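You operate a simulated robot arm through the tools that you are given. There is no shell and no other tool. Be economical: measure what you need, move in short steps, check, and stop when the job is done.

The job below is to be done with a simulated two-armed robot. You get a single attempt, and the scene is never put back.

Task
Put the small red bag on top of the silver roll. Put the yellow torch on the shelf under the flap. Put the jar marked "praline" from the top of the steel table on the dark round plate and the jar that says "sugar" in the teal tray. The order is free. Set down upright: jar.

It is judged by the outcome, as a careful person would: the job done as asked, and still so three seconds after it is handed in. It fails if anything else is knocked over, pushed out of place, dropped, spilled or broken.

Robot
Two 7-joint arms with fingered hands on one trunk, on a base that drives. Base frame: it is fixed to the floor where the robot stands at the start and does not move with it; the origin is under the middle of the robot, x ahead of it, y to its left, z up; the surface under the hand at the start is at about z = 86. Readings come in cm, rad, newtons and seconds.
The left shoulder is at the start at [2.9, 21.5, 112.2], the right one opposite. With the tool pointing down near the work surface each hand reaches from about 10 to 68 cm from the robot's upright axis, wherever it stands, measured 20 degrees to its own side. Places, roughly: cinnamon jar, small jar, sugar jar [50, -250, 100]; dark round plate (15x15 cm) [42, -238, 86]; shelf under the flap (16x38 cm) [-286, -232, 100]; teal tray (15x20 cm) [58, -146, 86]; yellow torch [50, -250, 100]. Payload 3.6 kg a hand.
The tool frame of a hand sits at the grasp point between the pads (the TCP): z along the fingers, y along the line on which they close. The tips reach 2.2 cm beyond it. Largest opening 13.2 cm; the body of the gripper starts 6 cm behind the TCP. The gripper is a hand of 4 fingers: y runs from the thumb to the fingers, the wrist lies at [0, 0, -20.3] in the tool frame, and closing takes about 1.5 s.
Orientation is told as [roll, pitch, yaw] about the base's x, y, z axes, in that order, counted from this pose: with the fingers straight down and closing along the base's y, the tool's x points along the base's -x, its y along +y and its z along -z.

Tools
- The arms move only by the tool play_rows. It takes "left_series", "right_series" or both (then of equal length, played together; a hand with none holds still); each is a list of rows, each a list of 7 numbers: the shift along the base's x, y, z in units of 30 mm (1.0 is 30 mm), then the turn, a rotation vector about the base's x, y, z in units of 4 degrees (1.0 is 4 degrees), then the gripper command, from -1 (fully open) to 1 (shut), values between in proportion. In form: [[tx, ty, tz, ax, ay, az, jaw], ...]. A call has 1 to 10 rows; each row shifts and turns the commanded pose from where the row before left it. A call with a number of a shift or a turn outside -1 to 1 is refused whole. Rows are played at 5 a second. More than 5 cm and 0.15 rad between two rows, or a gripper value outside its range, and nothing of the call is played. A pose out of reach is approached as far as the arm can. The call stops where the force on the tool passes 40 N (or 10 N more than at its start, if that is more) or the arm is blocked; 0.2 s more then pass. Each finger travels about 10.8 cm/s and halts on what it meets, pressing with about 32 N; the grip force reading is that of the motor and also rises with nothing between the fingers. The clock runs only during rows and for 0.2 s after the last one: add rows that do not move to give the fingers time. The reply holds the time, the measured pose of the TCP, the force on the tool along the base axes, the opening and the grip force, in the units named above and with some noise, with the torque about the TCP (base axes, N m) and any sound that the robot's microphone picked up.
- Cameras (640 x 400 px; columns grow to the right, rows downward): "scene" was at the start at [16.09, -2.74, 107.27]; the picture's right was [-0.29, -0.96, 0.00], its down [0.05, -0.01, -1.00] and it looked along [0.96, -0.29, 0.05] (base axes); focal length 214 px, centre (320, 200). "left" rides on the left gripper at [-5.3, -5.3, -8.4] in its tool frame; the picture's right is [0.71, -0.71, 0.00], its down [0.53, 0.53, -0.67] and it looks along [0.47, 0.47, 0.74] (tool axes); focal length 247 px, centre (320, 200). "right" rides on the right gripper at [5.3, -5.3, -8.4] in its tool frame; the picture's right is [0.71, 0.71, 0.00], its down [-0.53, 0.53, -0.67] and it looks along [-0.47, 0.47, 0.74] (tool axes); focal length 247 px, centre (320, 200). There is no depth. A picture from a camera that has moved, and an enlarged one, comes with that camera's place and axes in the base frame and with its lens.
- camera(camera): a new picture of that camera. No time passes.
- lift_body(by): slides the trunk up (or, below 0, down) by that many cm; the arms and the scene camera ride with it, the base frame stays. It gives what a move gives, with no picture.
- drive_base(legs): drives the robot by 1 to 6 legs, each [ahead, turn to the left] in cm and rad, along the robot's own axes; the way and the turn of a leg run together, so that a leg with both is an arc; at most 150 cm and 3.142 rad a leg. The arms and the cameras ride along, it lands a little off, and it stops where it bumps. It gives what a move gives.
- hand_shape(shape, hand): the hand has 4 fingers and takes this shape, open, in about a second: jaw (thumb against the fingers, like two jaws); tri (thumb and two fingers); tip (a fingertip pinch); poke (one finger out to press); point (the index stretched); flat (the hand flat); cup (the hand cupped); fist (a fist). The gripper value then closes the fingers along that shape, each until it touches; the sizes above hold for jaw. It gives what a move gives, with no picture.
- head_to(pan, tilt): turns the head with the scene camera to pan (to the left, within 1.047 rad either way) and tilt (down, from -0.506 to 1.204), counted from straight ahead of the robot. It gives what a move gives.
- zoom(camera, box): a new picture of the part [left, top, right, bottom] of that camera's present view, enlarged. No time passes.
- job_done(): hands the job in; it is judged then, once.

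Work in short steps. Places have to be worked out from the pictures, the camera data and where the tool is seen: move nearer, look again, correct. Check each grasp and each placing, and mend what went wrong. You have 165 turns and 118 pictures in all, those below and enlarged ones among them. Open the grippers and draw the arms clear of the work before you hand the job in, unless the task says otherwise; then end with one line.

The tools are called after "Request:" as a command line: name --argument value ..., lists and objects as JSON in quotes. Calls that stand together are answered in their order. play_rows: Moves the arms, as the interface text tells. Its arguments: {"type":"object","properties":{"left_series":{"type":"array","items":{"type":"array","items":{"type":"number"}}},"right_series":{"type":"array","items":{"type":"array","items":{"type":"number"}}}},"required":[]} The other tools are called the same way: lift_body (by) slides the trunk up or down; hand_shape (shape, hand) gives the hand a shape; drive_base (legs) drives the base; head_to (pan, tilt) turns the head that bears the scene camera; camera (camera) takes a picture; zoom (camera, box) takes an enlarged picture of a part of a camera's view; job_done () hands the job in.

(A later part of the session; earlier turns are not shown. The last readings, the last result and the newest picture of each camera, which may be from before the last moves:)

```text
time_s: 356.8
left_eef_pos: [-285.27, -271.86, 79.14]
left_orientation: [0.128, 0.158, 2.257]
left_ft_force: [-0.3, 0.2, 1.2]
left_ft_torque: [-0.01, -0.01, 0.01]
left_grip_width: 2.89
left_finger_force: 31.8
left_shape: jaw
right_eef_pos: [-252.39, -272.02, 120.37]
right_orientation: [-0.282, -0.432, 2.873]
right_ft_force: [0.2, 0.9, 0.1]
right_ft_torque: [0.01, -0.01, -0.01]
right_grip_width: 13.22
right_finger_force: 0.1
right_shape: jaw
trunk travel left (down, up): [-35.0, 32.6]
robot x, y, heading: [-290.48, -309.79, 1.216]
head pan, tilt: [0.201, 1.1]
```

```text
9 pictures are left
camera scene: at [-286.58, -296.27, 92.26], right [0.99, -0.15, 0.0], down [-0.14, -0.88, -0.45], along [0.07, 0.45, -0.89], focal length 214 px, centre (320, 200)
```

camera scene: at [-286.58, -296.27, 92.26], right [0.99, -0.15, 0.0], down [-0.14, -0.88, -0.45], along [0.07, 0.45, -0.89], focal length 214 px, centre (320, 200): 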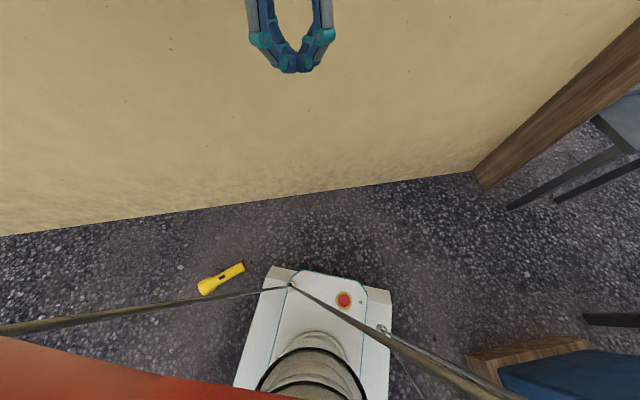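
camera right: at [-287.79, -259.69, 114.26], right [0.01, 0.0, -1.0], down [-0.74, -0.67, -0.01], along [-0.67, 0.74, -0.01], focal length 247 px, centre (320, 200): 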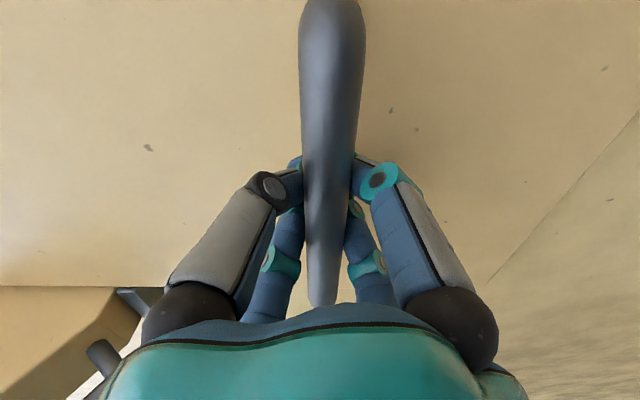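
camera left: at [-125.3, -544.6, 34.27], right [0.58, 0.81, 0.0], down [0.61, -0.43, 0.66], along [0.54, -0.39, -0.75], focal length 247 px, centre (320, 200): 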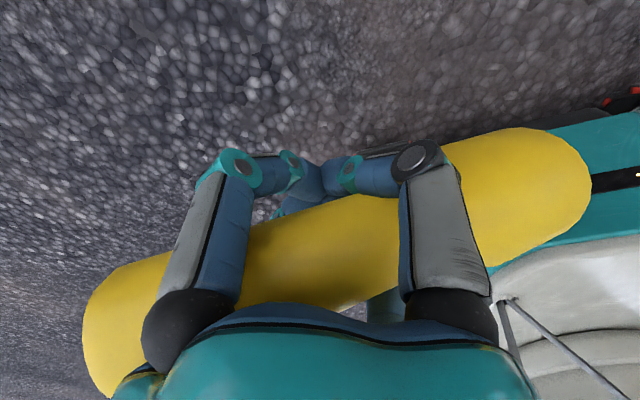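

The torch lies at my left: head [-331, -282], tail [-315, -276]. It is within reach of the left arm without moving the base. I lower the trunk and bring the left hand above the shaft.

Request:
lift_body --by -35

Request:
play_rows --left_series '[[-0.98, -0.16, 0, 0.29, 0, -1, -1], [-0.98, -0.16, 0, 0.29, 0, -1, -1], [-0.98, -0.16, 0, 0.29, 0, -1, -1], [-0.98, -0.16, 0, 0.29, 0, -1, -1], [-0.98, -0.16, 0, 0.29, 0, -1, -1], [-0.98, -0.16, 0, 0.29, 0, -1, -1], [-0.98, -0.16, 0, 0.29, 0, -1, -1], [-0.98, -0.16, 0, 0.29, 0, -1, -1], [-0.98, -0.16, 0, 0.29, 0, -1, -1], [-0.98, -0.16, 0, 0.29, 0, -1, -1]]'

Request:
play_rows --left_series '[[-0.33, -0.05, -0.6, 0, 0, -0.95, -1], [-0.33, -0.05, -0.6, 0, 0, -0.95, -1], [-0.33, -0.05, -0.6, 0, 0, -0.95, -1], [-0.33, -0.05, -0.6, 0, 0, -0.95, -1], [-0.33, -0.05, -0.6, 0, 0, -0.95, -1], [-0.33, -0.05, -0.6, 0, 0, -0.95, -1]]'

Request:
camera --camera "left"

```text
time_s: 360.2
left_eef_pos: [-283.99, -272.25, 44.3]
left_orientation: [0.127, 0.16, 2.259]
left_ft_force: [0.4, -0.1, 0.1]
left_ft_torque: [0.0, 0.02, 0.0]
left_grip_width: 2.91
left_finger_force: 32.4
left_shape: jaw
right_eef_pos: [-251.3, -272.52, 85.62]
right_orientation: [-0.284, -0.431, 2.875]
right_ft_force: [-0.2, 0.4, 0.7]
right_ft_torque: [-0.02, 0.0, 0.01]
right_grip_width: 13.18
right_finger_force: 0.1
right_shape: jaw
trunk travel left (down, up): [0.0, 67.6]
robot x, y, heading: [-290.08, -309.78, 1.217]
head pan, tilt: [0.201, 1.1]
```

```text
time_s: 362.4
left_eef_pos: [-315.19, -266.81, 38.93]
left_orientation: [0.064, -0.028, 1.552]
left_ft_force: [-0.1, 0.2, -0.9]
left_ft_torque: [0.04, 0.03, 0.0]
left_grip_width: 13.18
left_finger_force: 0.0
left_shape: jaw
left hand out of reach, approached as far as the arm can: row 4, 5, 6, 7, 8, 9, 10
right_eef_pos: [-252.6, -271.68, 85.51]
right_orientation: [-0.282, -0.432, 2.875]
right_ft_force: [0.2, -0.1, -0.9]
right_ft_torque: [0.02, 0.05, 0.03]
right_grip_width: 13.2
right_finger_force: 0.1
right_shape: jaw
trunk travel left (down, up): [0.0, 67.6]
robot x, y, heading: [-290.08, -309.81, 1.221]
head pan, tilt: [0.201, 1.1]
```

```text
time_s: 363.8
left_eef_pos: [-321.18, -267.56, 28.08]
left_orientation: [0.062, -0.028, 1.154]
left_ft_force: [-0.8, 0.0, -0.1]
left_ft_torque: [-0.02, -0.02, -0.01]
left_grip_width: 13.21
left_finger_force: 0.0
left_shape: jaw
right_eef_pos: [-252.51, -271.67, 85.37]
right_orientation: [-0.281, -0.432, 2.875]
right_ft_force: [-0.4, -0.3, -0.8]
right_ft_torque: [-0.02, 0.0, 0.02]
right_grip_width: 13.17
right_finger_force: 0.1
right_shape: jaw
trunk travel left (down, up): [0.0, 67.6]
robot x, y, heading: [-289.64, -309.54, 1.218]
head pan, tilt: [0.201, 1.1]
```

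```text
8 pictures are left
camera left: at [-313.72, -265.22, 36.23], right [0.36, -0.93, -0.06], down [-0.66, -0.3, 0.68], along [-0.66, -0.21, -0.73], focal length 247 px, centre (320, 200)
```

left: 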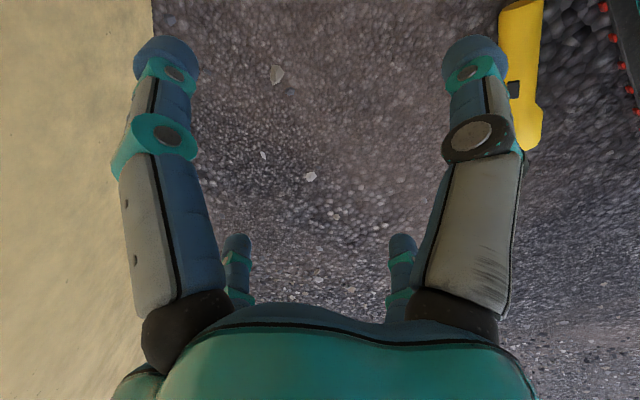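

The torch now appears closer to the base side, around [-315, -291], too near for the arm to fold. I back the base 22 cm and look again.

Request:
drive_base --legs '[[-22, 0]]'

Request:
camera --camera "left"

```text
time_s: 365.5
left_eef_pos: [-328.77, -288.19, 28.22]
left_orientation: [0.062, -0.027, 1.153]
left_ft_force: [0.3, 0.4, 0.4]
left_ft_torque: [-0.01, -0.02, 0.01]
left_grip_width: 13.19
left_finger_force: 0.0
left_shape: jaw
right_eef_pos: [-260.1, -292.41, 85.48]
right_orientation: [-0.281, -0.431, 2.873]
right_ft_force: [0.0, -0.1, -0.6]
right_ft_torque: [0.02, 0.0, -0.02]
right_grip_width: 13.21
right_finger_force: 0.1
right_shape: jaw
trunk travel left (down, up): [0.0, 67.6]
robot x, y, heading: [-297.56, -329.97, 1.213]
head pan, tilt: [0.201, 1.1]
```

```text
7 pictures are left
camera left: at [-321.24, -285.88, 36.24], right [0.36, -0.93, -0.06], down [-0.66, -0.3, 0.68], along [-0.66, -0.2, -0.73], focal length 247 px, centre (320, 200)
```

left: 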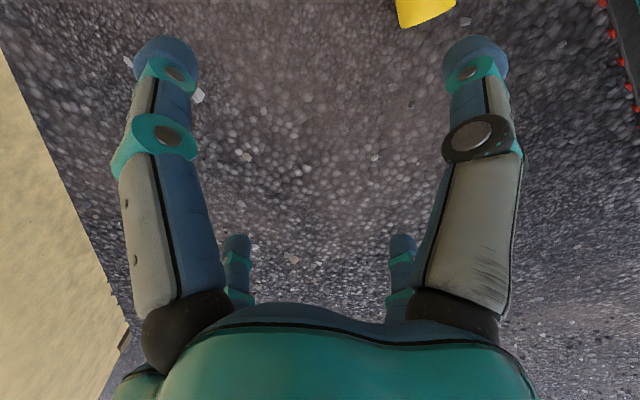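

The head end is at [-321.4, -297] and the axis at az ≈ 50°, so the grip point is about [-314.3, -288.6]. I move over it, level the hand, yaw +28.5°, and go down to z ≈ 12.

Request:
play_rows --left_series '[[0.604, -0.02, -0.3, -0.09, -0.083, 0.89, -1], [0.604, -0.02, -0.5, -0.09, -0.083, 0.89, -1], [0.604, -0.02, -0.7, -0.09, -0.083, 0.89, -1], [0.604, -0.02, -0.7, -0.09, -0.083, 0.89, -1], [0.604, -0.02, -0.7, -0.09, -0.083, 0.89, -1], [0.604, -0.02, -0.8, -0.09, -0.083, 0.89, -1], [0.604, -0.02, -0.8, -0.09, -0.083, 0.89, -1], [0.604, -0.02, -0.8, -0.09, -0.083, 0.89, -1], [0, 0, 0, 0, 0, 0, -1]]'

Request:
camera --camera "left"

```text
time_s: 367.5
left_eef_pos: [-314.36, -288.76, 12.17]
left_orientation: [0.01, 0.015, 1.651]
left_ft_force: [0.2, 0.7, 0.2]
left_ft_torque: [-0.03, 0.01, 0.01]
left_grip_width: 13.19
left_finger_force: 0.0
left_shape: jaw
right_eef_pos: [-260.04, -292.59, 85.48]
right_orientation: [-0.28, -0.431, 2.873]
right_ft_force: [-0.3, 0.3, 0.1]
right_ft_torque: [0.01, -0.01, 0.0]
right_grip_width: 13.2
right_finger_force: 0.0
right_shape: jaw
trunk travel left (down, up): [0.0, 67.6]
robot x, y, heading: [-297.61, -330.05, 1.213]
head pan, tilt: [0.201, 1.1]
```

```text
6 pictures are left
camera left: at [-309.26, -282.9, 20.41], right [0.76, -0.65, 0.0], down [-0.48, -0.56, 0.68], along [-0.44, -0.52, -0.73], focal length 247 px, centre (320, 200)
```

left: 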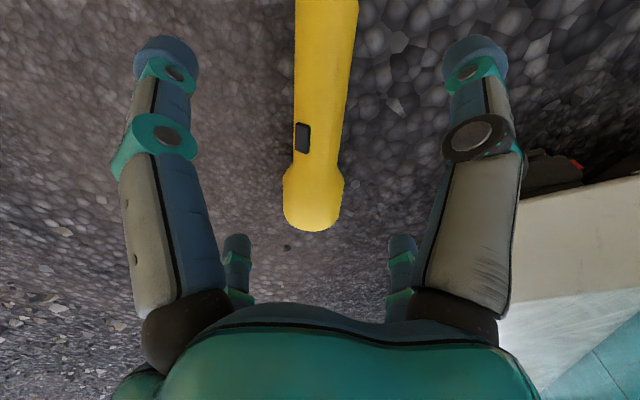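

Perfect alignment along the shaft. I descend to z ≈ 3.0 and close to a gentler 0.4.

Request:
play_rows --left_series '[[0, 0, -0.8, 0, 0, 0, -1], [0, 0, -0.8, 0, 0, 0, -1], [0, 0, -0.8, 0, 0, 0, -1], [0, 0, -0.6, 0, 0, 0, -1], [0, 0, 0, 0, 0, 0, -0.5], [0, 0, 0, 0, 0, 0, 0], [0, 0, 0, 0, 0, 0, 0.3], [0, 0, 0, 0, 0, 0, 0.4], [0, 0, 0, 0, 0, 0, 0.4], [0, 0, 0, 0, 0, 0, 0.4]]'

Request:
play_rows --left_series '[[0, 0, 0.2, 0, 0, 0, 0.4], [0, 0, 0.3, 0, 0, 0, 0.4], [0, 0, 0.4, 0, 0, 0, 0.4], [0, 0, 0.5, 0, 0, 0, 0.4], [0, 0, 0.5, 0, 0, 0, 0.4], [0, 0, 0.5, 0, 0, 0, 0.4]]'

```text
time_s: 369.7
left_eef_pos: [-314.18, -288.64, 3.04]
left_orientation: [0.01, 0.014, 1.654]
left_ft_force: [0.4, -0.3, -0.7]
left_ft_torque: [0.06, -0.02, -0.01]
left_grip_width: 4.45
left_finger_force: 32.0
left_shape: jaw
right_eef_pos: [-260.16, -292.52, 85.53]
right_orientation: [-0.28, -0.43, 2.872]
right_ft_force: [0.2, -0.8, -0.4]
right_ft_torque: [-0.01, 0.02, -0.01]
right_grip_width: 13.21
right_finger_force: 0.1
right_shape: jaw
trunk travel left (down, up): [0.0, 67.6]
robot x, y, heading: [-297.33, -330.13, 1.21]
head pan, tilt: [0.201, 1.1]
```

```text
time_s: 371.1
left_eef_pos: [-314.26, -288.69, 10.48]
left_orientation: [0.01, 0.014, 1.65]
left_ft_force: [0.7, -0.6, -1.9]
left_ft_torque: [0.04, -0.04, 0.02]
left_grip_width: 4.45
left_finger_force: 31.8
left_shape: jaw
right_eef_pos: [-260.25, -292.58, 85.46]
right_orientation: [-0.281, -0.43, 2.871]
right_ft_force: [0.3, 0.4, -0.6]
right_ft_torque: [-0.02, 0.02, -0.01]
right_grip_width: 13.2
right_finger_force: 0.2
right_shape: jaw
trunk travel left (down, up): [0.0, 67.6]
robot x, y, heading: [-297.74, -330.11, 1.212]
head pan, tilt: [0.201, 1.1]
```

The grip holds at 4.45 cm. I raise the trunk and the left hand to a low parked height, and start rotating the right hand toward horizontal.

Request:
lift_body --by 35

Request:
play_rows --left_series '[[-0.2, 0, 0.5, 0, 0, 0, 0.4], [-0.2, 0, 0.5, 0, 0, 0, 0.4], [-0.2, 0, 0.5, 0, 0, 0, 0.4], [-0.2, 0, 0.5, 0, 0, 0, 0.4], [-0.2, 0, 0.5, 0, 0, 0, 0.4], [-0.2, 0, 0.5, 0, 0, 0, 0.4], [-0.2, 0, 0.5, 0, 0, 0, 0.4], [-0.2, 0, 0.5, 0, 0, 0, 0.4], [0, 0, 0, 0, 0, 0, 0.4], [0, 0, 0, 0, 0, 0, 0.4]]' --right_series '[[0, 0, 0, 0.861, 0.123, -0.395, -1], [0, 0, 0, 0.861, 0.123, -0.395, -1], [0, 0, 0, 0.861, 0.123, -0.395, -1], [0, 0, 0, 0.861, 0.123, -0.395, -1], [0, 0, 0, 0.861, 0.123, -0.395, -1], [0, 0, 0, 0.861, 0.123, -0.395, -1], [0, 0, 0, 0.861, 0.123, -0.395, -1], [0, 0, 0, 0.861, 0.123, -0.395, -1], [0, 0, 0, 0.861, 0.123, -0.395, -1], [0, 0, 0, 0.861, 0.123, -0.395, -1]]'

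Request:
drive_base --legs '[[10, 0], [10, 0]]'

```text
time_s: 374.5
left_eef_pos: [-314.21, -288.64, 45.45]
left_orientation: [0.01, 0.013, 1.651]
left_ft_force: [0.8, -0.9, -2.3]
left_ft_torque: [0.0, -0.09, -0.01]
left_grip_width: 4.42
left_finger_force: 31.8
left_shape: jaw
right_eef_pos: [-260.09, -292.53, 120.46]
right_orientation: [-0.28, -0.431, 2.871]
right_ft_force: [0.5, -0.1, -0.1]
right_ft_torque: [-0.03, -0.02, -0.02]
right_grip_width: 13.19
right_finger_force: 0.2
right_shape: jaw
trunk travel left (down, up): [-35.0, 32.6]
robot x, y, heading: [-297.59, -330.28, 1.216]
head pan, tilt: [0.201, 1.1]
```

```text
time_s: 376.7
left_eef_pos: [-318.92, -288.62, 57.46]
left_orientation: [0.009, 0.013, 1.652]
left_ft_force: [0.6, -0.1, -2.3]
left_ft_torque: [0.05, -0.08, 0.0]
left_grip_width: 4.41
left_finger_force: 32.2
left_shape: jaw
right_eef_pos: [-260.05, -292.63, 120.51]
right_orientation: [-0.944, -0.664, 2.946]
right_ft_force: [-0.3, 0.7, 0.1]
right_ft_torque: [0.03, 0.0, 0.02]
right_grip_width: 13.19
right_finger_force: 0.1
right_shape: jaw
trunk travel left (down, up): [-35.0, 32.6]
robot x, y, heading: [-297.67, -330.08, 1.213]
head pan, tilt: [0.201, 1.1]
```

```text
time_s: 378.6
left_eef_pos: [-312.02, -269.7, 57.43]
left_orientation: [0.009, 0.017, 1.653]
left_ft_force: [0.2, 0.4, -1.8]
left_ft_torque: [0.05, -0.08, -0.02]
left_grip_width: 4.35
left_finger_force: 32.4
left_shape: jaw
right_eef_pos: [-253.01, -273.42, 120.37]
right_orientation: [-0.939, -0.664, 2.944]
right_ft_force: [0.1, 0.1, -0.4]
right_ft_torque: [0.0, -0.03, 0.02]
right_grip_width: 13.19
right_finger_force: 0.0
right_shape: jaw
trunk travel left (down, up): [-35.0, 32.6]
robot x, y, heading: [-290.7, -311.3, 1.217]
head pan, tilt: [0.201, 1.1]
```

Torch still held. I finish the right hand's rotation and bring it in front of the handle.

Request:
play_rows --right_series '[[-1, 0, -0.15, 0.861, 0.123, -0.395, -1], [-1, 0, -0.15, 0.861, 0.123, -0.395, -1], [-1, 0, -0.15, 0.861, 0.123, -0.395, -1], [-1, 0, -0.15, 0.861, 0.123, -0.395, -1], [-1, 0, -0.15, 0.861, 0.123, -0.395, -1], [-1, 0, -0.15, 0.861, 0.123, -0.395, -1], [-1, 0, -0.15, 0.861, 0.123, -0.395, -1], [-1, 0, -0.15, 0.861, 0.123, -0.395, -1], [-1, 0, -0.15, 0, 0, 0, -1], [-1, 0, -0.15, 0, 0, 0, -1]]'

Request:
play_rows --right_series '[[-1, 0, -0.15, 0, 0, 0, -1], [-1, 0.2, -0.15, 0, 0, 0, -1], [-1, 0.3, -0.1, 0, 0, 0, -1], [-1, 0.3, 0, 0, 0, 0, -1], [-0.2, 0.4, 0, 0, 0, 0, -1], [0, 0.4, 0, 0, 0, 0, -1], [0, 0, 0, 0, 0, 0, -1]]'

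Request:
camera --camera "right"

```text
time_s: 380.8
left_eef_pos: [-311.99, -269.8, 57.44]
left_orientation: [0.01, 0.014, 1.653]
left_ft_force: [0.5, -0.4, -2.4]
left_ft_torque: [0.08, -0.05, -0.02]
left_grip_width: 4.34
left_finger_force: 32.1
left_shape: jaw
right_eef_pos: [-282.95, -273.87, 116.06]
right_orientation: [-1.574, -0.783, -3.136]
right_ft_force: [0.2, 0.4, -0.3]
right_ft_torque: [-0.03, 0.01, 0.0]
right_grip_width: 13.19
right_finger_force: 0.0
right_shape: jaw
trunk travel left (down, up): [-35.0, 32.6]
robot x, y, heading: [-290.54, -311.61, 1.215]
head pan, tilt: [0.201, 1.1]
```

```text
time_s: 382.4
left_eef_pos: [-311.95, -269.69, 57.52]
left_orientation: [0.009, 0.012, 1.653]
left_ft_force: [0.2, 0.0, -2.7]
left_ft_torque: [0.05, -0.08, -0.02]
left_grip_width: 4.31
left_finger_force: 32.0
left_shape: jaw
right_eef_pos: [-294.06, -267.68, 115.12]
right_orientation: [-1.576, -0.795, 3.113]
right_ft_force: [-0.2, -0.4, -0.3]
right_ft_torque: [0.02, 0.02, 0.03]
right_grip_width: 13.18
right_finger_force: 0.0
right_shape: jaw
trunk travel left (down, up): [-35.0, 32.6]
robot x, y, heading: [-290.73, -311.04, 1.218]
head pan, tilt: [0.201, 1.1]
```

```text
5 pictures are left
camera right: at [-286.95, -276.31, 115.08], right [-0.01, 0.0, -1.0], down [-0.76, -0.65, 0.0], along [-0.65, 0.76, 0.01], focal length 247 px, centre (320, 200)
```

right: 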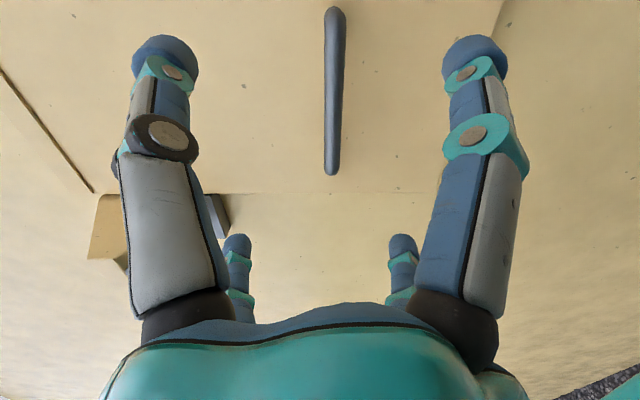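

The bar is at z ≈ 113.5. I lower slightly, advance, and close around it.

Request:
play_rows --right_series '[[-0.2, 0.3, -0.43, 0, 0, 0, -1], [-0.2, 0.8, 0, 0, 0, 0, -1], [-0.2, 0.85, 0, 0, 0, 0, -1], [0, 0.85, 0, 0, 0, 0, -1], [0, 0.85, 0, 0, 0, 0, -1], [0, 0.85, 0, 0, 0, 0, -1], [0, 0.85, 0, 0, 0, 0, -1], [0, 0.2, 0, 0, 0, 0, -1], [0, 0, 0, 0, 0, 0, -0.4], [0, 0, 0, 0, 0, 0, 0.2]]'

Request:
play_rows --right_series '[[0, 0, 0, 0, 0, 0, 0.8], [0, 0, 0, 0, 0, 0, 1], [0, 0, 0, 0, 0, 0, 1], [0, 0, 0, 0, 0, 0, 1], [0, -0.42, 0.07, -0.6, 0, 0, 1], [0, -0.42, 0.09, -0.6, 0, 0, 1], [0, -0.42, 0.1, -0.6, 0, 0, 1], [0, -0.42, 0.12, -0.6, 0, 0, 1], [0, -0.42, 0.13, -0.6, 0, 0, 1], [0, -0.418, 0.147, -0.6, 0, 0, 1]]'

Request:
play_rows --right_series '[[0, -0.413, 0.162, -0.6, 0, 0, 1], [0, -0.407, 0.176, -0.6, 0, 0, 1], [0, -0.4, 0.19, -0.6, 0, 0, 1], [0, -0.394, 0.204, -0.6, 0, 0, 1], [0, -0.386, 0.218, -0.6, 0, 0, 1], [0, -0.378, 0.231, -0.6, 0, 0, 1], [0, -0.37, 0.244, -0.6, 0, 0, 1], [0, -0.361, 0.257, -0.6, 0, 0, 1], [0, -0.352, 0.269, -0.6, 0, 0, 1], [0, -0.343, 0.281, -0.6, 0, 0, 1]]'

```text
time_s: 383.8
left_eef_pos: [-312.05, -269.84, 57.43]
left_orientation: [0.008, 0.014, 1.653]
left_ft_force: [0.8, 0.5, -1.7]
left_ft_torque: [0.03, -0.05, 0.01]
left_grip_width: 4.33
left_finger_force: 31.2
left_shape: jaw
right_eef_pos: [-289.13, -253.12, 118.27]
right_orientation: [-1.641, -0.833, 3.07]
right_ft_force: [-4.1, -6.1, -6.9]
right_ft_torque: [-0.3, -0.16, 0.34]
right_grip_width: 13.19
right_finger_force: 0.0
right_shape: jaw
trunk travel left (down, up): [-35.0, 32.6]
robot x, y, heading: [-290.57, -311.15, 1.21]
head pan, tilt: [0.201, 1.1]
stopped in row 6 (right hand): the arm was blocked; the commanded pose is now the measured one
```

```text
time_s: 385.1
left_eef_pos: [-312.17, -269.77, 57.45]
left_orientation: [0.007, 0.018, 1.655]
left_ft_force: [0.2, -0.4, -2.1]
left_ft_torque: [0.07, -0.06, 0.0]
left_grip_width: 4.34
left_finger_force: 32.3
left_shape: jaw
right_eef_pos: [-290.97, -255.32, 117.04]
right_orientation: [-1.504, -0.803, 2.998]
right_ft_force: [-12.0, -5.2, -29.5]
right_ft_torque: [-0.4, -0.75, 0.26]
right_grip_width: 0.53
right_finger_force: 32.2
right_shape: jaw
trunk travel left (down, up): [-35.0, 32.6]
robot x, y, heading: [-290.88, -311.08, 1.216]
head pan, tilt: [0.201, 1.1]
stopped in row 6 (right hand): the force on the tool passed its limit at 42 N (the readings are from after the stop); the commanded pose is now the measured one
```

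```text
time_s: 385.8
left_eef_pos: [-312.02, -269.83, 57.47]
left_orientation: [0.008, 0.015, 1.656]
left_ft_force: [-0.4, 0.8, -2.9]
left_ft_torque: [0.07, -0.09, 0.03]
left_grip_width: 4.34
left_finger_force: 32.0
left_shape: jaw
right_eef_pos: [-291.24, -258.29, 117.42]
right_orientation: [-1.363, -0.775, 2.895]
right_ft_force: [-11.5, -6.2, -25.9]
right_ft_torque: [-0.29, -0.53, 0.28]
right_grip_width: 0.01
right_finger_force: 31.8
right_shape: jaw
trunk travel left (down, up): [-35.0, 32.6]
robot x, y, heading: [-290.38, -310.97, 1.214]
head pan, tilt: [0.201, 1.1]
stopped in row 3 (right hand): the force on the tool passed its limit at 44 N (the readings are from after the stop); the commanded pose is now the measured one
```

The hand has hooked the bar slightly high. I continue with smaller pulling steps.

Request:
play_rows --right_series '[[0, -0.3, -0.1, -0.2, 0, 0, 1], [0, -0.3, 0, -0.3, 0, 0, 1], [0, -0.3, 0.05, -0.3, 0, 0, 1], [0, -0.3, 0.08, -0.3, 0, 0, 1], [0, -0.3, 0.1, -0.3, 0, 0, 1], [0, -0.3, 0.12, -0.3, 0, 0, 1], [0, -0.3, 0.13, -0.3, 0, 0, 1], [0, -0.29, 0.15, -0.3, 0, 0, 1], [0, -0.29, 0.16, -0.3, 0, 0, 1], [0, -0.28, 0.17, -0.3, 0, 0, 1]]'

Request:
play_rows --right_series '[[0, -0.27, 0.17, -0.3, 0, 0, 1], [0, -0.27, 0.18, -0.3, 0, 0, 1], [0, -0.26, 0.19, -0.3, 0, 0, 1], [0, -0.25, 0.2, -0.3, 0, 0, 1], [0, -0.24, 0.2, -0.3, 0, 0, 1], [0, -0.24, 0.21, -0.3, 0, 0, 1], [0, -0.23, 0.21, -0.3, 0, 0, 1], [0, -0.22, 0.22, -0.3, 0, 0, 1], [0, -0.21, 0.22, -0.3, 0, 0, 1], [0, -0.2, 0.22, -0.3, 0, 0, 1]]'

Request:
head_to --pan 0.2 --tilt 0.0

Request:
camera --camera "scene"

```text
time_s: 388.0
left_eef_pos: [-312.25, -269.74, 57.62]
left_orientation: [0.007, 0.014, 1.654]
left_ft_force: [0.9, 0.1, -2.1]
left_ft_torque: [0.07, -0.03, 0.01]
left_grip_width: 4.31
left_finger_force: 31.7
left_shape: jaw
right_eef_pos: [-290.53, -266.99, 120.74]
right_orientation: [-1.117, -0.72, 2.718]
right_ft_force: [-11.2, 8.0, 9.7]
right_ft_torque: [0.14, -0.25, -0.07]
right_grip_width: 0.01
right_finger_force: 32.2
right_shape: jaw
trunk travel left (down, up): [-35.0, 32.6]
robot x, y, heading: [-290.45, -311.04, 1.212]
head pan, tilt: [0.201, 1.1]
```

```text
time_s: 390.2
left_eef_pos: [-311.96, -269.84, 57.55]
left_orientation: [0.007, 0.013, 1.654]
left_ft_force: [0.6, -0.4, -2.1]
left_ft_torque: [0.08, -0.05, 0.01]
left_grip_width: 4.33
left_finger_force: 31.7
left_shape: jaw
right_eef_pos: [-289.66, -273.46, 126.29]
right_orientation: [-0.863, -0.608, 2.542]
right_ft_force: [-4.1, -15.7, -22.5]
right_ft_torque: [-0.27, -0.69, 0.46]
right_grip_width: 0.0
right_finger_force: 31.9
right_shape: jaw
trunk travel left (down, up): [-35.0, 32.6]
robot x, y, heading: [-290.52, -311.09, 1.217]
head pan, tilt: [0.201, 1.1]
```

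```text
time_s: 391.5
left_eef_pos: [-312.08, -270.0, 57.7]
left_orientation: [0.009, 0.011, 1.654]
left_ft_force: [0.2, -0.4, -1.4]
left_ft_torque: [0.03, 0.0, -0.01]
left_grip_width: 4.34
left_finger_force: 32.2
left_shape: jaw
right_eef_pos: [-289.72, -273.83, 126.64]
right_orientation: [-0.868, -0.616, 2.55]
right_ft_force: [3.6, -22.1, -30.0]
right_ft_torque: [-0.36, -1.16, 0.82]
right_grip_width: 0.01
right_finger_force: 32.3
right_shape: jaw
trunk travel left (down, up): [-35.0, 32.6]
robot x, y, heading: [-290.78, -311.25, 1.212]
head pan, tilt: [0.201, 0.0]
```

```text
4 pictures are left
camera scene: at [-286.59, -295.41, 101.65], right [0.99, -0.15, 0.0], down [0.0, 0.0, -1.0], along [0.15, 0.99, 0.0], focal length 214 px, centre (320, 200)
```

scene: 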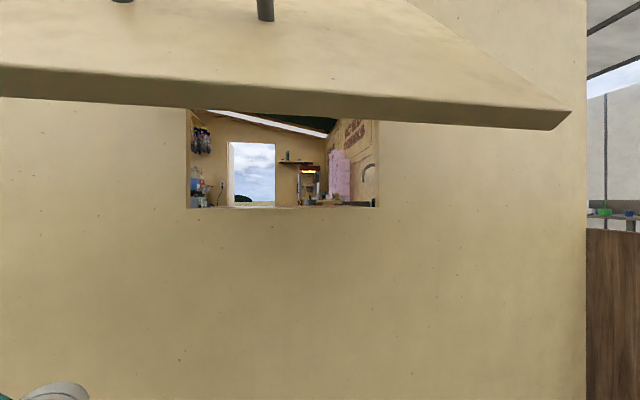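

The shelf is at z ≈ 100 and the flap is about 41° open. I continue lifting.

Request:
play_rows --right_series '[[0, -0.19, 0.22, -0.2, 0, 0, 1], [0, -0.19, 0.22, -0.2, 0, 0, 1], [0, -0.18, 0.23, -0.2, 0, 0, 1], [0, -0.18, 0.23, -0.2, 0, 0, 1], [0, -0.17, 0.24, -0.2, 0, 0, 1], [0, -0.16, 0.24, -0.2, 0, 0, 1], [0, -0.15, 0.25, -0.2, 0, 0, 1], [0, -0.14, 0.25, -0.2, 0, 0, 1], [0, -0.13, 0.25, -0.2, 0, 0, 1], [0, -0.12, 0.25, -0.2, 0, 0, 1]]'

Request:
play_rows --right_series '[[0, -0.1, 0.2, -0.1, 0, 0, 1], [0, -0.1, 0.2, -0.1, 0, 0, 1], [0, -0.09, 0.2, -0.1, 0, 0, 1], [0, -0.08, 0.2, -0.1, 0, 0, 1], [0, -0.07, 0.2, -0.1, 0, 0, 1], [0, -0.06, 0.2, -0.1, 0, 0, 1], [0, -0.05, 0.2, -0.1, 0, 0, 1], [0, -0.04, 0.2, -0.1, 0, 0, 1]]'

```text
time_s: 393.7
left_eef_pos: [-311.92, -269.92, 57.86]
left_orientation: [0.011, 0.01, 1.654]
left_ft_force: [-0.2, -0.2, -2.8]
left_ft_torque: [0.09, -0.06, 0.02]
left_grip_width: 4.31
left_finger_force: 32.2
left_shape: jaw
right_eef_pos: [-290.1, -279.61, 133.87]
right_orientation: [-0.743, -0.533, 2.495]
right_ft_force: [19.0, -28.3, -25.3]
right_ft_torque: [-0.54, -1.67, 1.37]
right_grip_width: 0.0
right_finger_force: 31.6
right_shape: jaw
trunk travel left (down, up): [-35.0, 32.6]
robot x, y, heading: [-290.64, -311.03, 1.218]
head pan, tilt: [0.201, 0.0]
```

```text
time_s: 395.4
left_eef_pos: [-311.84, -270.02, 57.82]
left_orientation: [0.011, 0.011, 1.654]
left_ft_force: [0.2, -0.8, -1.6]
left_ft_torque: [0.04, -0.05, -0.01]
left_grip_width: 4.37
left_finger_force: 31.8
left_shape: jaw
right_eef_pos: [-290.3, -281.48, 137.87]
right_orientation: [-0.693, -0.475, 2.479]
right_ft_force: [12.8, -25.8, -21.2]
right_ft_torque: [-0.42, -1.29, 1.14]
right_grip_width: 0.0
right_finger_force: 31.5
right_shape: jaw
trunk travel left (down, up): [-35.0, 32.6]
robot x, y, heading: [-290.4, -311.28, 1.214]
head pan, tilt: [0.201, 0.0]
stopped in row 8 (right hand): the force on the tool passed its limit at 53 N (the readings are from after the stop); the commanded pose is now the measured one
```

The flap is up about 62°. Now the left hand: I yaw it so the torch lies nearly along x while raising it under the flap.

Request:
play_rows --left_series '[[0.5, 0, 0.7, 0, 0, -1, 0.4], [0.5, 0, 0.8, 0, 0, -1, 0.4], [0.5, 0, 0.8, 0, 0, -1, 0.4], [0.5, 0, 0.8, 0, 0, -1, 0.4], [0.5, 0, 0.8, 0, 0, -1, 0.4], [0.5, 0, 0.8, 0, 0, -1, 0.4], [0.5, 0, 0.8, 0, 0, -1, 0.4], [0.5, 0, 0.8, 0, 0, -1, 0.4], [0.5, 0, 0.8, 0, 0, -1, 0.4], [0.5, 0, 0.8, 0, 0, -1, 0.4]]'

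Request:
play_rows --left_series '[[0.2, 0.3, 0, 0, 0, -1, 0.4], [0.2, 0.3, 0, 0, 0, -1, 0.4], [0.2, 0.3, 0, 0, 0, -1, 0.4], [0.2, 0.3, 0, 0, 0, -1, 0.4], [0.2, 0.3, 0, 0, 0, -1, 0.4], [0.2, 0.3, 0, 0, 0, -1, 0.4], [0, 0.3, 0.5, 0.966, -0.259, 0, 0.4], [0, 0.3, 0.5, 0.966, -0.259, 0, 0.4], [0, 0.3, 0.5, 0.966, -0.259, 0, 0.4], [0, 0.3, 0.5, 0.966, -0.259, 0, 0.4]]'

```text
time_s: 397.6
left_eef_pos: [-296.66, -270.05, 81.69]
left_orientation: [0.012, 0.01, 0.955]
left_ft_force: [-0.4, -0.7, -2.6]
left_ft_torque: [0.03, -0.05, -0.01]
left_grip_width: 4.32
left_finger_force: 31.6
left_shape: jaw
right_eef_pos: [-290.16, -281.5, 138.06]
right_orientation: [-0.689, -0.484, 2.471]
right_ft_force: [12.7, -31.0, -21.9]
right_ft_torque: [-0.47, -1.29, 1.22]
right_grip_width: 0.0
right_finger_force: 32.0
right_shape: jaw
trunk travel left (down, up): [-35.0, 32.6]
robot x, y, heading: [-290.9, -310.79, 1.216]
head pan, tilt: [0.201, 0.0]
```

```text
time_s: 399.8
left_eef_pos: [-293.31, -261.16, 87.63]
left_orientation: [0.208, -0.189, 0.519]
left_ft_force: [1.4, -0.7, -1.9]
left_ft_torque: [0.01, -0.09, -0.02]
left_grip_width: 3.01
left_finger_force: 32.3
left_shape: jaw
right_eef_pos: [-290.29, -281.46, 138.15]
right_orientation: [-0.689, -0.483, 2.472]
right_ft_force: [10.2, -30.3, -21.2]
right_ft_torque: [-0.47, -1.31, 1.2]
right_grip_width: 0.01
right_finger_force: 32.2
right_shape: jaw
trunk travel left (down, up): [-35.0, 32.6]
robot x, y, heading: [-290.23, -310.96, 1.218]
head pan, tilt: [0.201, 0.0]
```

The torch has shifted into the palm (width 3.0) but is still held, force -1.9 N. I continue smoothly to the tilted pose in front of the window.

Request:
play_rows --left_series '[[0.1, 0.05, 0.6, 0.7, -0.187, 0, 0.4], [0.15, 0.1, 0.7, 0.7, -0.187, 0, 0.4], [0.15, 0.1, 0.7, 0.7, -0.187, 0, 0.4], [0.15, 0.1, 0.7, 0.7, -0.187, 0, 0.4], [0.15, 0.1, 0.7, 0.7, -0.187, 0, 0.4], [0.15, 0.1, 0.7, 0.7, -0.187, 0, 0.4], [0.15, 0.1, 0.7, 0.7, -0.187, 0, 0.4], [0.15, 0.1, 0.7, 0.7, -0.187, 0, 0.4], [0.15, 0.1, 0.7, 0.7, -0.187, 0, 0.4], [0.1, 0.1, 0.6, 0.7, -0.187, 0, 0.4]]'

Request:
camera --camera "scene"

```text
time_s: 402.0
left_eef_pos: [-288.99, -258.35, 107.89]
left_orientation: [0.617, -0.521, 0.371]
left_ft_force: [1.5, 0.3, -2.6]
left_ft_torque: [0.03, -0.06, -0.01]
left_grip_width: 2.99
left_finger_force: 32.4
left_shape: jaw
right_eef_pos: [-290.19, -281.42, 138.16]
right_orientation: [-0.689, -0.483, 2.47]
right_ft_force: [10.9, -31.0, -21.8]
right_ft_torque: [-0.43, -1.31, 1.14]
right_grip_width: 0.0
right_finger_force: 32.8
right_shape: jaw
trunk travel left (down, up): [-35.0, 32.6]
robot x, y, heading: [-290.65, -311.04, 1.216]
head pan, tilt: [0.201, 0.0]
```

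```text
3 pictures are left
camera scene: at [-286.48, -295.65, 101.7], right [0.99, -0.15, 0.0], down [0.0, 0.0, -1.0], along [0.15, 0.99, 0.0], focal length 214 px, centre (320, 200)
```

scene: 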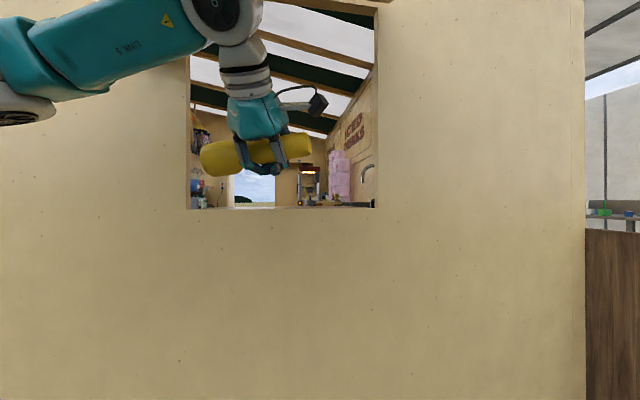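

The torch is held in front of the window at the right height. I move it in 21 cm over the shelf.

Request:
play_rows --left_series '[[0, 0.5, 0, 0, 0, 0, 0.4], [0, 0.7, 0, 0, 0, 0, 0.4], [0, 0.8, 0, 0, 0, 0, 0.4], [0, 0.8, 0, 0, 0, 0, 0.4], [0, 0.8, 0, 0, 0, 0, 0.4], [0, 0.8, 0, 0, 0, 0, 0.4], [0, 0.8, 0, 0, 0, 0, 0.4], [0, 0.8, 0, 0, 0, 0, 0.4], [0, 0.7, 0, 0, 0, 0, 0.4], [0, 0.5, 0, 0, 0, 0, 0.4]]'

Request:
play_rows --left_series '[[0, 0, -0.3, 0, 0, 0, 0.4], [0, 0, -0.25, 0, 0, 0, 0.4], [0, 0, -0.2, 0, 0, 0, 0.4], [0, 0, -0.2, 0, 0, 0, 0.4], [0, 0, 0, 0, 0, 0, 0.4]]'

```text
time_s: 404.2
left_eef_pos: [-289.13, -236.52, 108.1]
left_orientation: [0.619, -0.521, 0.371]
left_ft_force: [0.2, 0.8, -1.4]
left_ft_torque: [-0.02, -0.08, 0.0]
left_grip_width: 3.02
left_finger_force: 32.1
left_shape: jaw
right_eef_pos: [-290.21, -281.58, 138.02]
right_orientation: [-0.69, -0.485, 2.472]
right_ft_force: [11.2, -29.5, -21.8]
right_ft_torque: [-0.46, -1.3, 1.22]
right_grip_width: 0.0
right_finger_force: 32.0
right_shape: jaw
trunk travel left (down, up): [-35.0, 32.6]
robot x, y, heading: [-290.47, -311.28, 1.215]
head pan, tilt: [0.201, 0.0]
```

```text
time_s: 405.4
left_eef_pos: [-289.01, -236.69, 105.23]
left_orientation: [0.618, -0.519, 0.372]
left_ft_force: [0.9, -0.7, -1.6]
left_ft_torque: [-0.01, -0.08, 0.0]
left_grip_width: 3.0
left_finger_force: 32.0
left_shape: jaw
right_eef_pos: [-290.25, -281.58, 138.06]
right_orientation: [-0.69, -0.484, 2.472]
right_ft_force: [11.0, -30.2, -21.8]
right_ft_torque: [-0.42, -1.31, 1.22]
right_grip_width: 0.0
right_finger_force: 31.3
right_shape: jaw
trunk travel left (down, up): [-35.0, 32.6]
robot x, y, heading: [-290.38, -311.45, 1.212]
head pan, tilt: [0.201, 0.0]
```

No contact yet. I move 3 cm deeper and lower until contact.

Request:
play_rows --left_series '[[0, 0.5, 0, 0, 0, 0, 0.4], [0, 0.6, 0, 0, 0, 0, 0.4], [0, 0, -0.12, 0, 0, 0, 0.4], [0, 0, -0.12, 0, 0, 0, 0.4], [0, 0, -0.12, 0, 0, 0, 0.4], [0, 0, -0.12, 0, 0, 0, 0.4], [0, 0, -0.12, 0, 0, 0, 0.4]]'

Request:
camera --camera "left"

```text
time_s: 407.0
left_eef_pos: [-289.1, -233.35, 103.51]
left_orientation: [0.618, -0.523, 0.37]
left_ft_force: [0.1, 0.1, -2.5]
left_ft_torque: [0.02, -0.05, -0.01]
left_grip_width: 3.02
left_finger_force: 32.0
left_shape: jaw
right_eef_pos: [-290.18, -281.6, 138.02]
right_orientation: [-0.689, -0.484, 2.473]
right_ft_force: [11.6, -30.3, -22.9]
right_ft_torque: [-0.43, -1.27, 1.17]
right_grip_width: 0.01
right_finger_force: 32.0
right_shape: jaw
trunk travel left (down, up): [-35.0, 32.6]
robot x, y, heading: [-290.31, -311.7, 1.215]
head pan, tilt: [0.201, 0.0]
```

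```text
2 pictures are left
camera left: at [-283.17, -240.93, 109.27], right [-0.17, -0.69, -0.71], down [-0.83, -0.28, 0.47], along [-0.52, 0.67, -0.52], focal length 247 px, centre (320, 200)
```

left: 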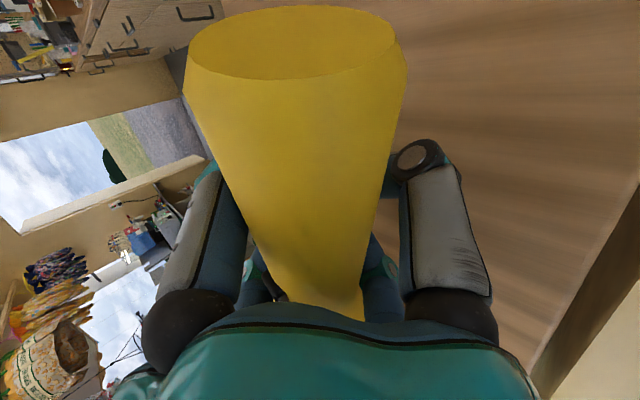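

The torch is over the wooden shelf. I keep lowering to contact.

Request:
play_rows --left_series '[[0, 0, -0.12, 0, 0, 0, 0.4], [0, 0, -0.12, 0, 0, 0, 0.4], [0, 0, -0.1, 0, 0, 0, 0.4], [0, 0, -0.1, 0, 0, 0, 0.4], [0, 0, 0, 0, 0, 0, 0.4]]'

```text
time_s: 408.2
left_eef_pos: [-289.06, -233.3, 102.01]
left_orientation: [0.618, -0.521, 0.372]
left_ft_force: [0.2, 0.0, -1.8]
left_ft_torque: [0.02, -0.05, 0.03]
left_grip_width: 3.0
left_finger_force: 32.8
left_shape: jaw
right_eef_pos: [-290.18, -281.47, 138.08]
right_orientation: [-0.69, -0.485, 2.472]
right_ft_force: [10.2, -31.3, -21.8]
right_ft_torque: [-0.43, -1.27, 1.17]
right_grip_width: 0.0
right_finger_force: 32.3
right_shape: jaw
trunk travel left (down, up): [-35.0, 32.6]
robot x, y, heading: [-290.61, -311.18, 1.217]
head pan, tilt: [0.201, 0.0]
```

Request:
play_rows --left_series '[[0, 0, -0.08, 0, 0, 0, 0.4], [0, 0, -0.08, 0, 0, 0, 0.4], [0, 0, -0.08, 0, 0, 0, 0.4], [0, 0, -0.08, 0, 0, 0, 0.4], [0, 0, -0.08, 0, 0, 0, 0.4], [0, 0, 0, 0, 0, 0, 0.4]]'

```text
time_s: 409.6
left_eef_pos: [-289.23, -233.5, 101.6]
left_orientation: [0.628, -0.528, 0.369]
left_ft_force: [-5.3, 3.3, 28.6]
left_ft_torque: [-0.15, 0.5, -0.1]
left_grip_width: 3.02
left_finger_force: 32.1
left_shape: jaw
right_eef_pos: [-290.11, -281.64, 138.2]
right_orientation: [-0.692, -0.488, 2.472]
right_ft_force: [12.6, -20.8, -17.9]
right_ft_torque: [-0.36, -1.22, 1.18]
right_grip_width: 0.0
right_finger_force: 32.0
right_shape: jaw
trunk travel left (down, up): [-35.0, 32.6]
robot x, y, heading: [-290.41, -311.26, 1.216]
head pan, tilt: [0.201, 0.0]
```

Contact at z ≈ 101.6. I ease up slightly and open slowly so the torch settles between the fingers.

Request:
play_rows --left_series '[[0, 0, 0.2, 0, 0, 0, 0.4], [0, 0, 0.1, 0, 0, 0, 0.25], [0, 0, 0.15, 0, 0, 0, 0.1], [0, 0, 0.15, 0, 0, 0, -0.05], [0, 0, 0.1, 0, 0, 0, -0.2], [0, 0, 0, 0, 0, 0, -0.2], [0, 0, 0, 0, 0, 0, -0.2]]'

Request:
camera --camera "left"

```text
time_s: 411.2
left_eef_pos: [-289.1, -233.41, 103.12]
left_orientation: [0.62, -0.522, 0.371]
left_ft_force: [-0.7, 3.0, 17.1]
left_ft_torque: [0.03, -0.01, -0.02]
left_grip_width: 6.46
left_finger_force: 0.1
left_shape: jaw
right_eef_pos: [-290.15, -281.64, 138.14]
right_orientation: [-0.693, -0.488, 2.473]
right_ft_force: [10.8, -24.6, -19.2]
right_ft_torque: [-0.35, -1.26, 1.15]
right_grip_width: 0.02
right_finger_force: 31.7
right_shape: jaw
trunk travel left (down, up): [-35.0, 32.6]
robot x, y, heading: [-290.47, -310.91, 1.216]
head pan, tilt: [0.201, 0.0]
```

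```text
1 pictures are left
camera left: at [-283.14, -241.02, 108.99], right [-0.17, -0.68, -0.71], down [-0.83, -0.28, 0.47], along [-0.52, 0.67, -0.52], focal length 247 px, centre (320, 200)
```

left: 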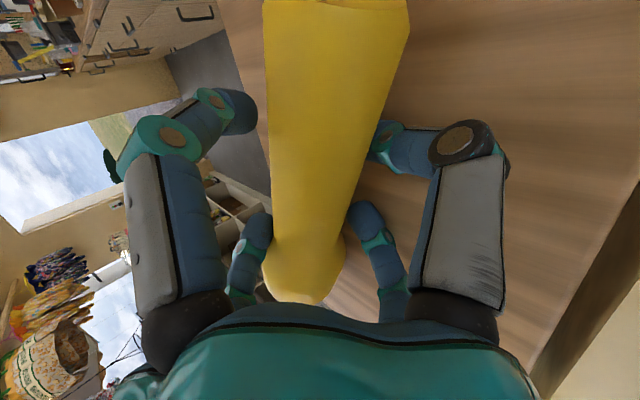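

The torch has settled on the shelf between the fingers. I rise straight up while opening wider.

Request:
play_rows --left_series '[[0, 0, 0.15, 0, 0, 0, -0.3], [0, 0, 0.2, 0, 0, 0, -0.4], [0, 0, 0.2, 0, 0, 0, -0.5], [0, 0, 0.2, 0, 0, 0, -0.6], [0, 0, 0.2, 0, 0, 0, -0.8], [0, 0, 0.3, 0, 0, 0, -1], [0, 0, 0.4, 0, 0, 0, -1], [0, 0, 0.5, 0, 0, 0, -1], [0, 0, 0.5, 0, 0, 0, -1], [0, 0, 0.4, 0, 0, 0, -1]]'

Request:
play_rows --left_series '[[0, -0.3, 0.1, 0, 0, 0, -1], [0, -0.6, 0, 0, 0, 0, -1], [0, -0.8, 0, 0, 0, 0, -1], [0, -0.8, 0, 0, 0, 0, -1], [0, -0.8, 0, 0, 0, 0, -1], [0, -0.8, 0, 0, 0, 0, -1], [0, -0.8, 0, 0, 0, 0, -1], [0, -0.8, 0, 0, 0, 0, -1], [0, -0.8, -0.2, 0, 0, 0, -1]]'

```text
time_s: 413.4
left_eef_pos: [-289.0, -233.39, 112.17]
left_orientation: [0.616, -0.52, 0.374]
left_ft_force: [0.3, -0.3, 0.4]
left_ft_torque: [0.03, -0.01, -0.01]
left_grip_width: 13.18
left_finger_force: 0.0
left_shape: jaw
right_eef_pos: [-290.23, -281.56, 138.03]
right_orientation: [-0.692, -0.486, 2.473]
right_ft_force: [9.7, -28.7, -21.8]
right_ft_torque: [-0.42, -1.28, 1.15]
right_grip_width: 0.0
right_finger_force: 32.2
right_shape: jaw
trunk travel left (down, up): [-35.0, 32.6]
robot x, y, heading: [-290.46, -311.04, 1.215]
head pan, tilt: [0.201, 0.0]
```

```text
time_s: 415.4
left_eef_pos: [-289.05, -253.05, 111.8]
left_orientation: [0.618, -0.522, 0.374]
left_ft_force: [-0.1, 0.3, -0.2]
left_ft_torque: [0.01, 0.0, 0.01]
left_grip_width: 13.18
left_finger_force: 0.0
left_shape: jaw
right_eef_pos: [-290.19, -281.61, 138.07]
right_orientation: [-0.69, -0.488, 2.47]
right_ft_force: [10.5, -28.7, -21.6]
right_ft_torque: [-0.4, -1.27, 1.13]
right_grip_width: 0.0
right_finger_force: 31.8
right_shape: jaw
trunk travel left (down, up): [-35.0, 32.6]
robot x, y, heading: [-290.55, -311.39, 1.212]
head pan, tilt: [0.201, 0.0]
```

Released cleanly. I bring the left hand down and out of the flap's sweep.

Request:
play_rows --left_series '[[-0.2, -0.5, -0.4, 0, 0, 0, -1], [-0.3, -0.5, -0.6, 0, 0, 0, -1], [-0.4, -0.3, -0.9, 0, 0, 0, -1], [-0.5, -0.2, -1, 0, 0, 0, -1], [-0.7, 0, -1, 0, 0, 0, -1], [-0.8, 0, -1, 0, 0, 0, -1], [-1, 0, -1, 0, 0, 0, -1], [-1, 0, -1, 0, 0, 0, -1], [-1, 0, -1, 0, 0, 0, -1], [-1, 0, -1, 0, 0, 0, -1]]'

Request:
zoom --camera "scene" --box '[170, 120, 400, 260]'

```text
time_s: 417.6
left_eef_pos: [-309.68, -257.27, 84.96]
left_orientation: [0.617, -0.522, 0.37]
left_ft_force: [0.1, -0.1, -0.2]
left_ft_torque: [-0.02, 0.0, -0.02]
left_grip_width: 13.18
left_finger_force: 0.0
left_shape: jaw
right_eef_pos: [-290.24, -281.42, 138.06]
right_orientation: [-0.693, -0.486, 2.471]
right_ft_force: [8.2, -27.7, -20.7]
right_ft_torque: [-0.38, -1.24, 1.09]
right_grip_width: 0.03
right_finger_force: 31.7
right_shape: jaw
trunk travel left (down, up): [-35.0, 32.6]
robot x, y, heading: [-290.56, -311.34, 1.214]
head pan, tilt: [0.201, 0.0]
```

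```text
2.78 times, centred on (285, 190) of scene
camera zoom: at [-286.48, -295.66, 101.7], right [0.99, -0.15, 0.0], down [0.0, 0.0, -1.0], along [0.15, 0.99, 0.0], focal length 597 px, centre (417, 228)
```

zoom: 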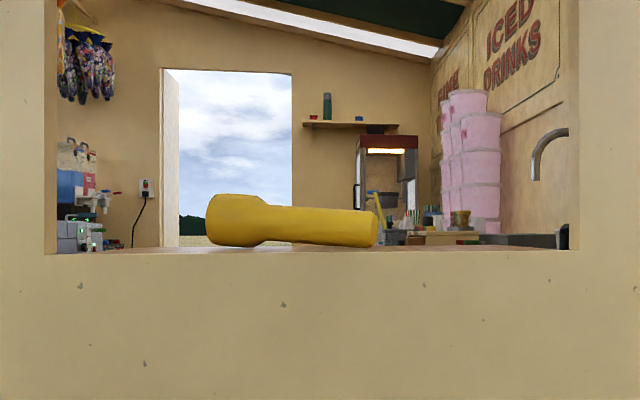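

The torch is lying on the shelf. I move the left hand farther away and lower the flap gently.

Request:
play_rows --left_series '[[-0.8, -0.1, -0.5, 0, 0, 0, -1], [-0.8, -0.1, -0.5, 0, 0, 0, -1], [-0.8, -0.1, -0.5, 0, 0, 0, -1], [-0.6, -0.1, -0.3, 0, 0, 0, -1], [-0.5, 0, 0, 0, 0, 0, -1]]'

Request:
play_rows --right_series '[[0, 0.194, -0.518, 0.4, 0, 0, 1], [0, 0.216, -0.509, 0.4, 0, 0, 1], [0, 0.238, -0.499, 0.4, 0, 0, 1], [0, 0.26, -0.488, 0.4, 0, 0, 1], [0, 0.281, -0.477, 0.4, 0, 0, 1], [0, 0.301, -0.464, 0.4, 0, 0, 1], [0, 0.321, -0.45, 0.4, 0, 0, 1], [0, 0.34, -0.436, 0.4, 0, 0, 1], [0, 0.359, -0.42, 0.4, 0, 0, 1], [0, 0.377, -0.404, 0.4, 0, 0, 1]]'

Request:
play_rows --right_series '[[0, 0.394, -0.388, 0.4, 0, 0, 1], [0, 0.411, -0.37, 0.4, 0, 0, 1], [0, 0.427, -0.352, 0.4, 0, 0, 1], [0, 0.442, -0.333, 0.4, 0, 0, 1], [0, 0.456, -0.313, 0.4, 0, 0, 1], [0, 0.469, -0.293, 0.4, 0, 0, 1], [0, 0.481, -0.272, 0.4, 0, 0, 1], [0, 0.493, -0.251, 0.4, 0, 0, 1]]'

```text
time_s: 418.8
left_eef_pos: [-320.21, -258.6, 79.76]
left_orientation: [0.618, -0.522, 0.373]
left_ft_force: [-0.8, 0.7, -0.2]
left_ft_torque: [-0.01, -0.04, 0.0]
left_grip_width: 13.18
left_finger_force: 0.1
left_shape: jaw
right_eef_pos: [-290.17, -281.53, 138.04]
right_orientation: [-0.692, -0.485, 2.471]
right_ft_force: [10.3, -27.4, -20.9]
right_ft_torque: [-0.4, -1.24, 1.1]
right_grip_width: 0.0
right_finger_force: 31.9
right_shape: jaw
trunk travel left (down, up): [-35.0, 32.6]
robot x, y, heading: [-290.47, -311.52, 1.215]
head pan, tilt: [0.201, 0.0]
```

```text
time_s: 421.0
left_eef_pos: [-320.19, -258.09, 79.34]
left_orientation: [0.61, -0.52, 0.375]
left_ft_force: [0.0, -0.2, -0.5]
left_ft_torque: [0.0, 0.02, -0.02]
left_grip_width: 13.21
left_finger_force: 0.1
left_shape: jaw
right_eef_pos: [-290.17, -271.84, 124.3]
right_orientation: [-0.968, -0.653, 2.618]
right_ft_force: [1.7, 17.1, 10.1]
right_ft_torque: [0.35, -0.73, -0.15]
right_grip_width: 0.01
right_finger_force: 31.7
right_shape: jaw
trunk travel left (down, up): [-35.0, 32.6]
robot x, y, heading: [-290.42, -311.29, 1.215]
head pan, tilt: [0.201, 0.0]
```

```text
time_s: 421.8
left_eef_pos: [-320.27, -258.32, 79.51]
left_orientation: [0.612, -0.521, 0.374]
left_ft_force: [-0.6, -0.8, -0.2]
left_ft_torque: [0.01, 0.01, -0.02]
left_grip_width: 13.17
left_finger_force: 0.1
left_shape: jaw
right_eef_pos: [-290.12, -269.21, 122.09]
right_orientation: [-1.055, -0.693, 2.669]
right_ft_force: [-1.5, 5.1, 1.3]
right_ft_torque: [0.22, -0.68, -0.3]
right_grip_width: 0.0
right_finger_force: 31.9
right_shape: jaw
trunk travel left (down, up): [-35.0, 32.6]
robot x, y, heading: [-290.34, -311.41, 1.209]
head pan, tilt: [0.201, 0.0]
stopped in row 3 (right hand): the force on the tool passed its limit at 41 N (the readings are from after the stop); the commanded pose is now the measured one
```

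Continuing down with smaller steps.

Request:
play_rows --right_series '[[0, 0.22, -0.19, 0.3, 0, 0, 1], [0, 0.23, -0.18, 0.3, 0, 0, 1], [0, 0.23, -0.18, 0.3, 0, 0, 1], [0, 0.24, -0.17, 0.3, 0, 0, 1], [0, 0.24, -0.16, 0.3, 0, 0, 1], [0, 0.25, -0.15, 0.3, 0, 0, 1], [0, 0.25, -0.14, 0.3, 0, 0, 1], [0, 0.26, -0.13, 0.3, 0, 0, 1], [0, 0.26, -0.12, 0.3, 0, 0, 1], [0, 0.26, -0.11, 0.3, 0, 0, 1]]'

Request:
play_rows --right_series '[[0, 0.27, -0.1, 0.3, 0, 0, 1], [0, 0.27, -0.09, 0.3, 0, 0, 1], [0, 0.27, -0.08, 0.3, 0, 0, 1], [0, 0.27, -0.07, 0.3, 0, 0, 1], [0, 0.27, -0.06, 0.3, 0, 0, 1], [0, 0.27, -0.05, 0.3, 0, 0, 1], [0, 0.27, -0.05, 0.3, 0, 0, 1]]'

```text
time_s: 424.0
left_eef_pos: [-320.21, -258.25, 79.41]
left_orientation: [0.614, -0.52, 0.376]
left_ft_force: [0.5, 1.0, 0.2]
left_ft_torque: [0.0, -0.01, -0.06]
left_grip_width: 13.16
left_finger_force: 0.0
left_shape: jaw
right_eef_pos: [-290.29, -261.87, 117.98]
right_orientation: [-1.331, -0.776, 2.853]
right_ft_force: [-0.9, 14.7, 33.3]
right_ft_torque: [0.36, -0.44, -0.36]
right_grip_width: 0.0
right_finger_force: 32.2
right_shape: jaw
trunk travel left (down, up): [-35.0, 32.6]
robot x, y, heading: [-290.7, -311.2, 1.214]
head pan, tilt: [0.201, 0.0]
```

```text
time_s: 425.6
left_eef_pos: [-320.3, -258.42, 79.6]
left_orientation: [0.613, -0.524, 0.373]
left_ft_force: [-0.1, -0.3, -0.2]
left_ft_torque: [0.0, 0.0, -0.01]
left_grip_width: 13.17
left_finger_force: 0.1
left_shape: jaw
right_eef_pos: [-290.32, -256.54, 116.11]
right_orientation: [-1.533, -0.803, 2.999]
right_ft_force: [0.2, 6.1, 26.6]
right_ft_torque: [0.36, -0.35, -0.47]
right_grip_width: 0.0
right_finger_force: 32.0
right_shape: jaw
trunk travel left (down, up): [-35.0, 32.6]
robot x, y, heading: [-290.56, -311.07, 1.215]
head pan, tilt: [0.201, 0.0]
```

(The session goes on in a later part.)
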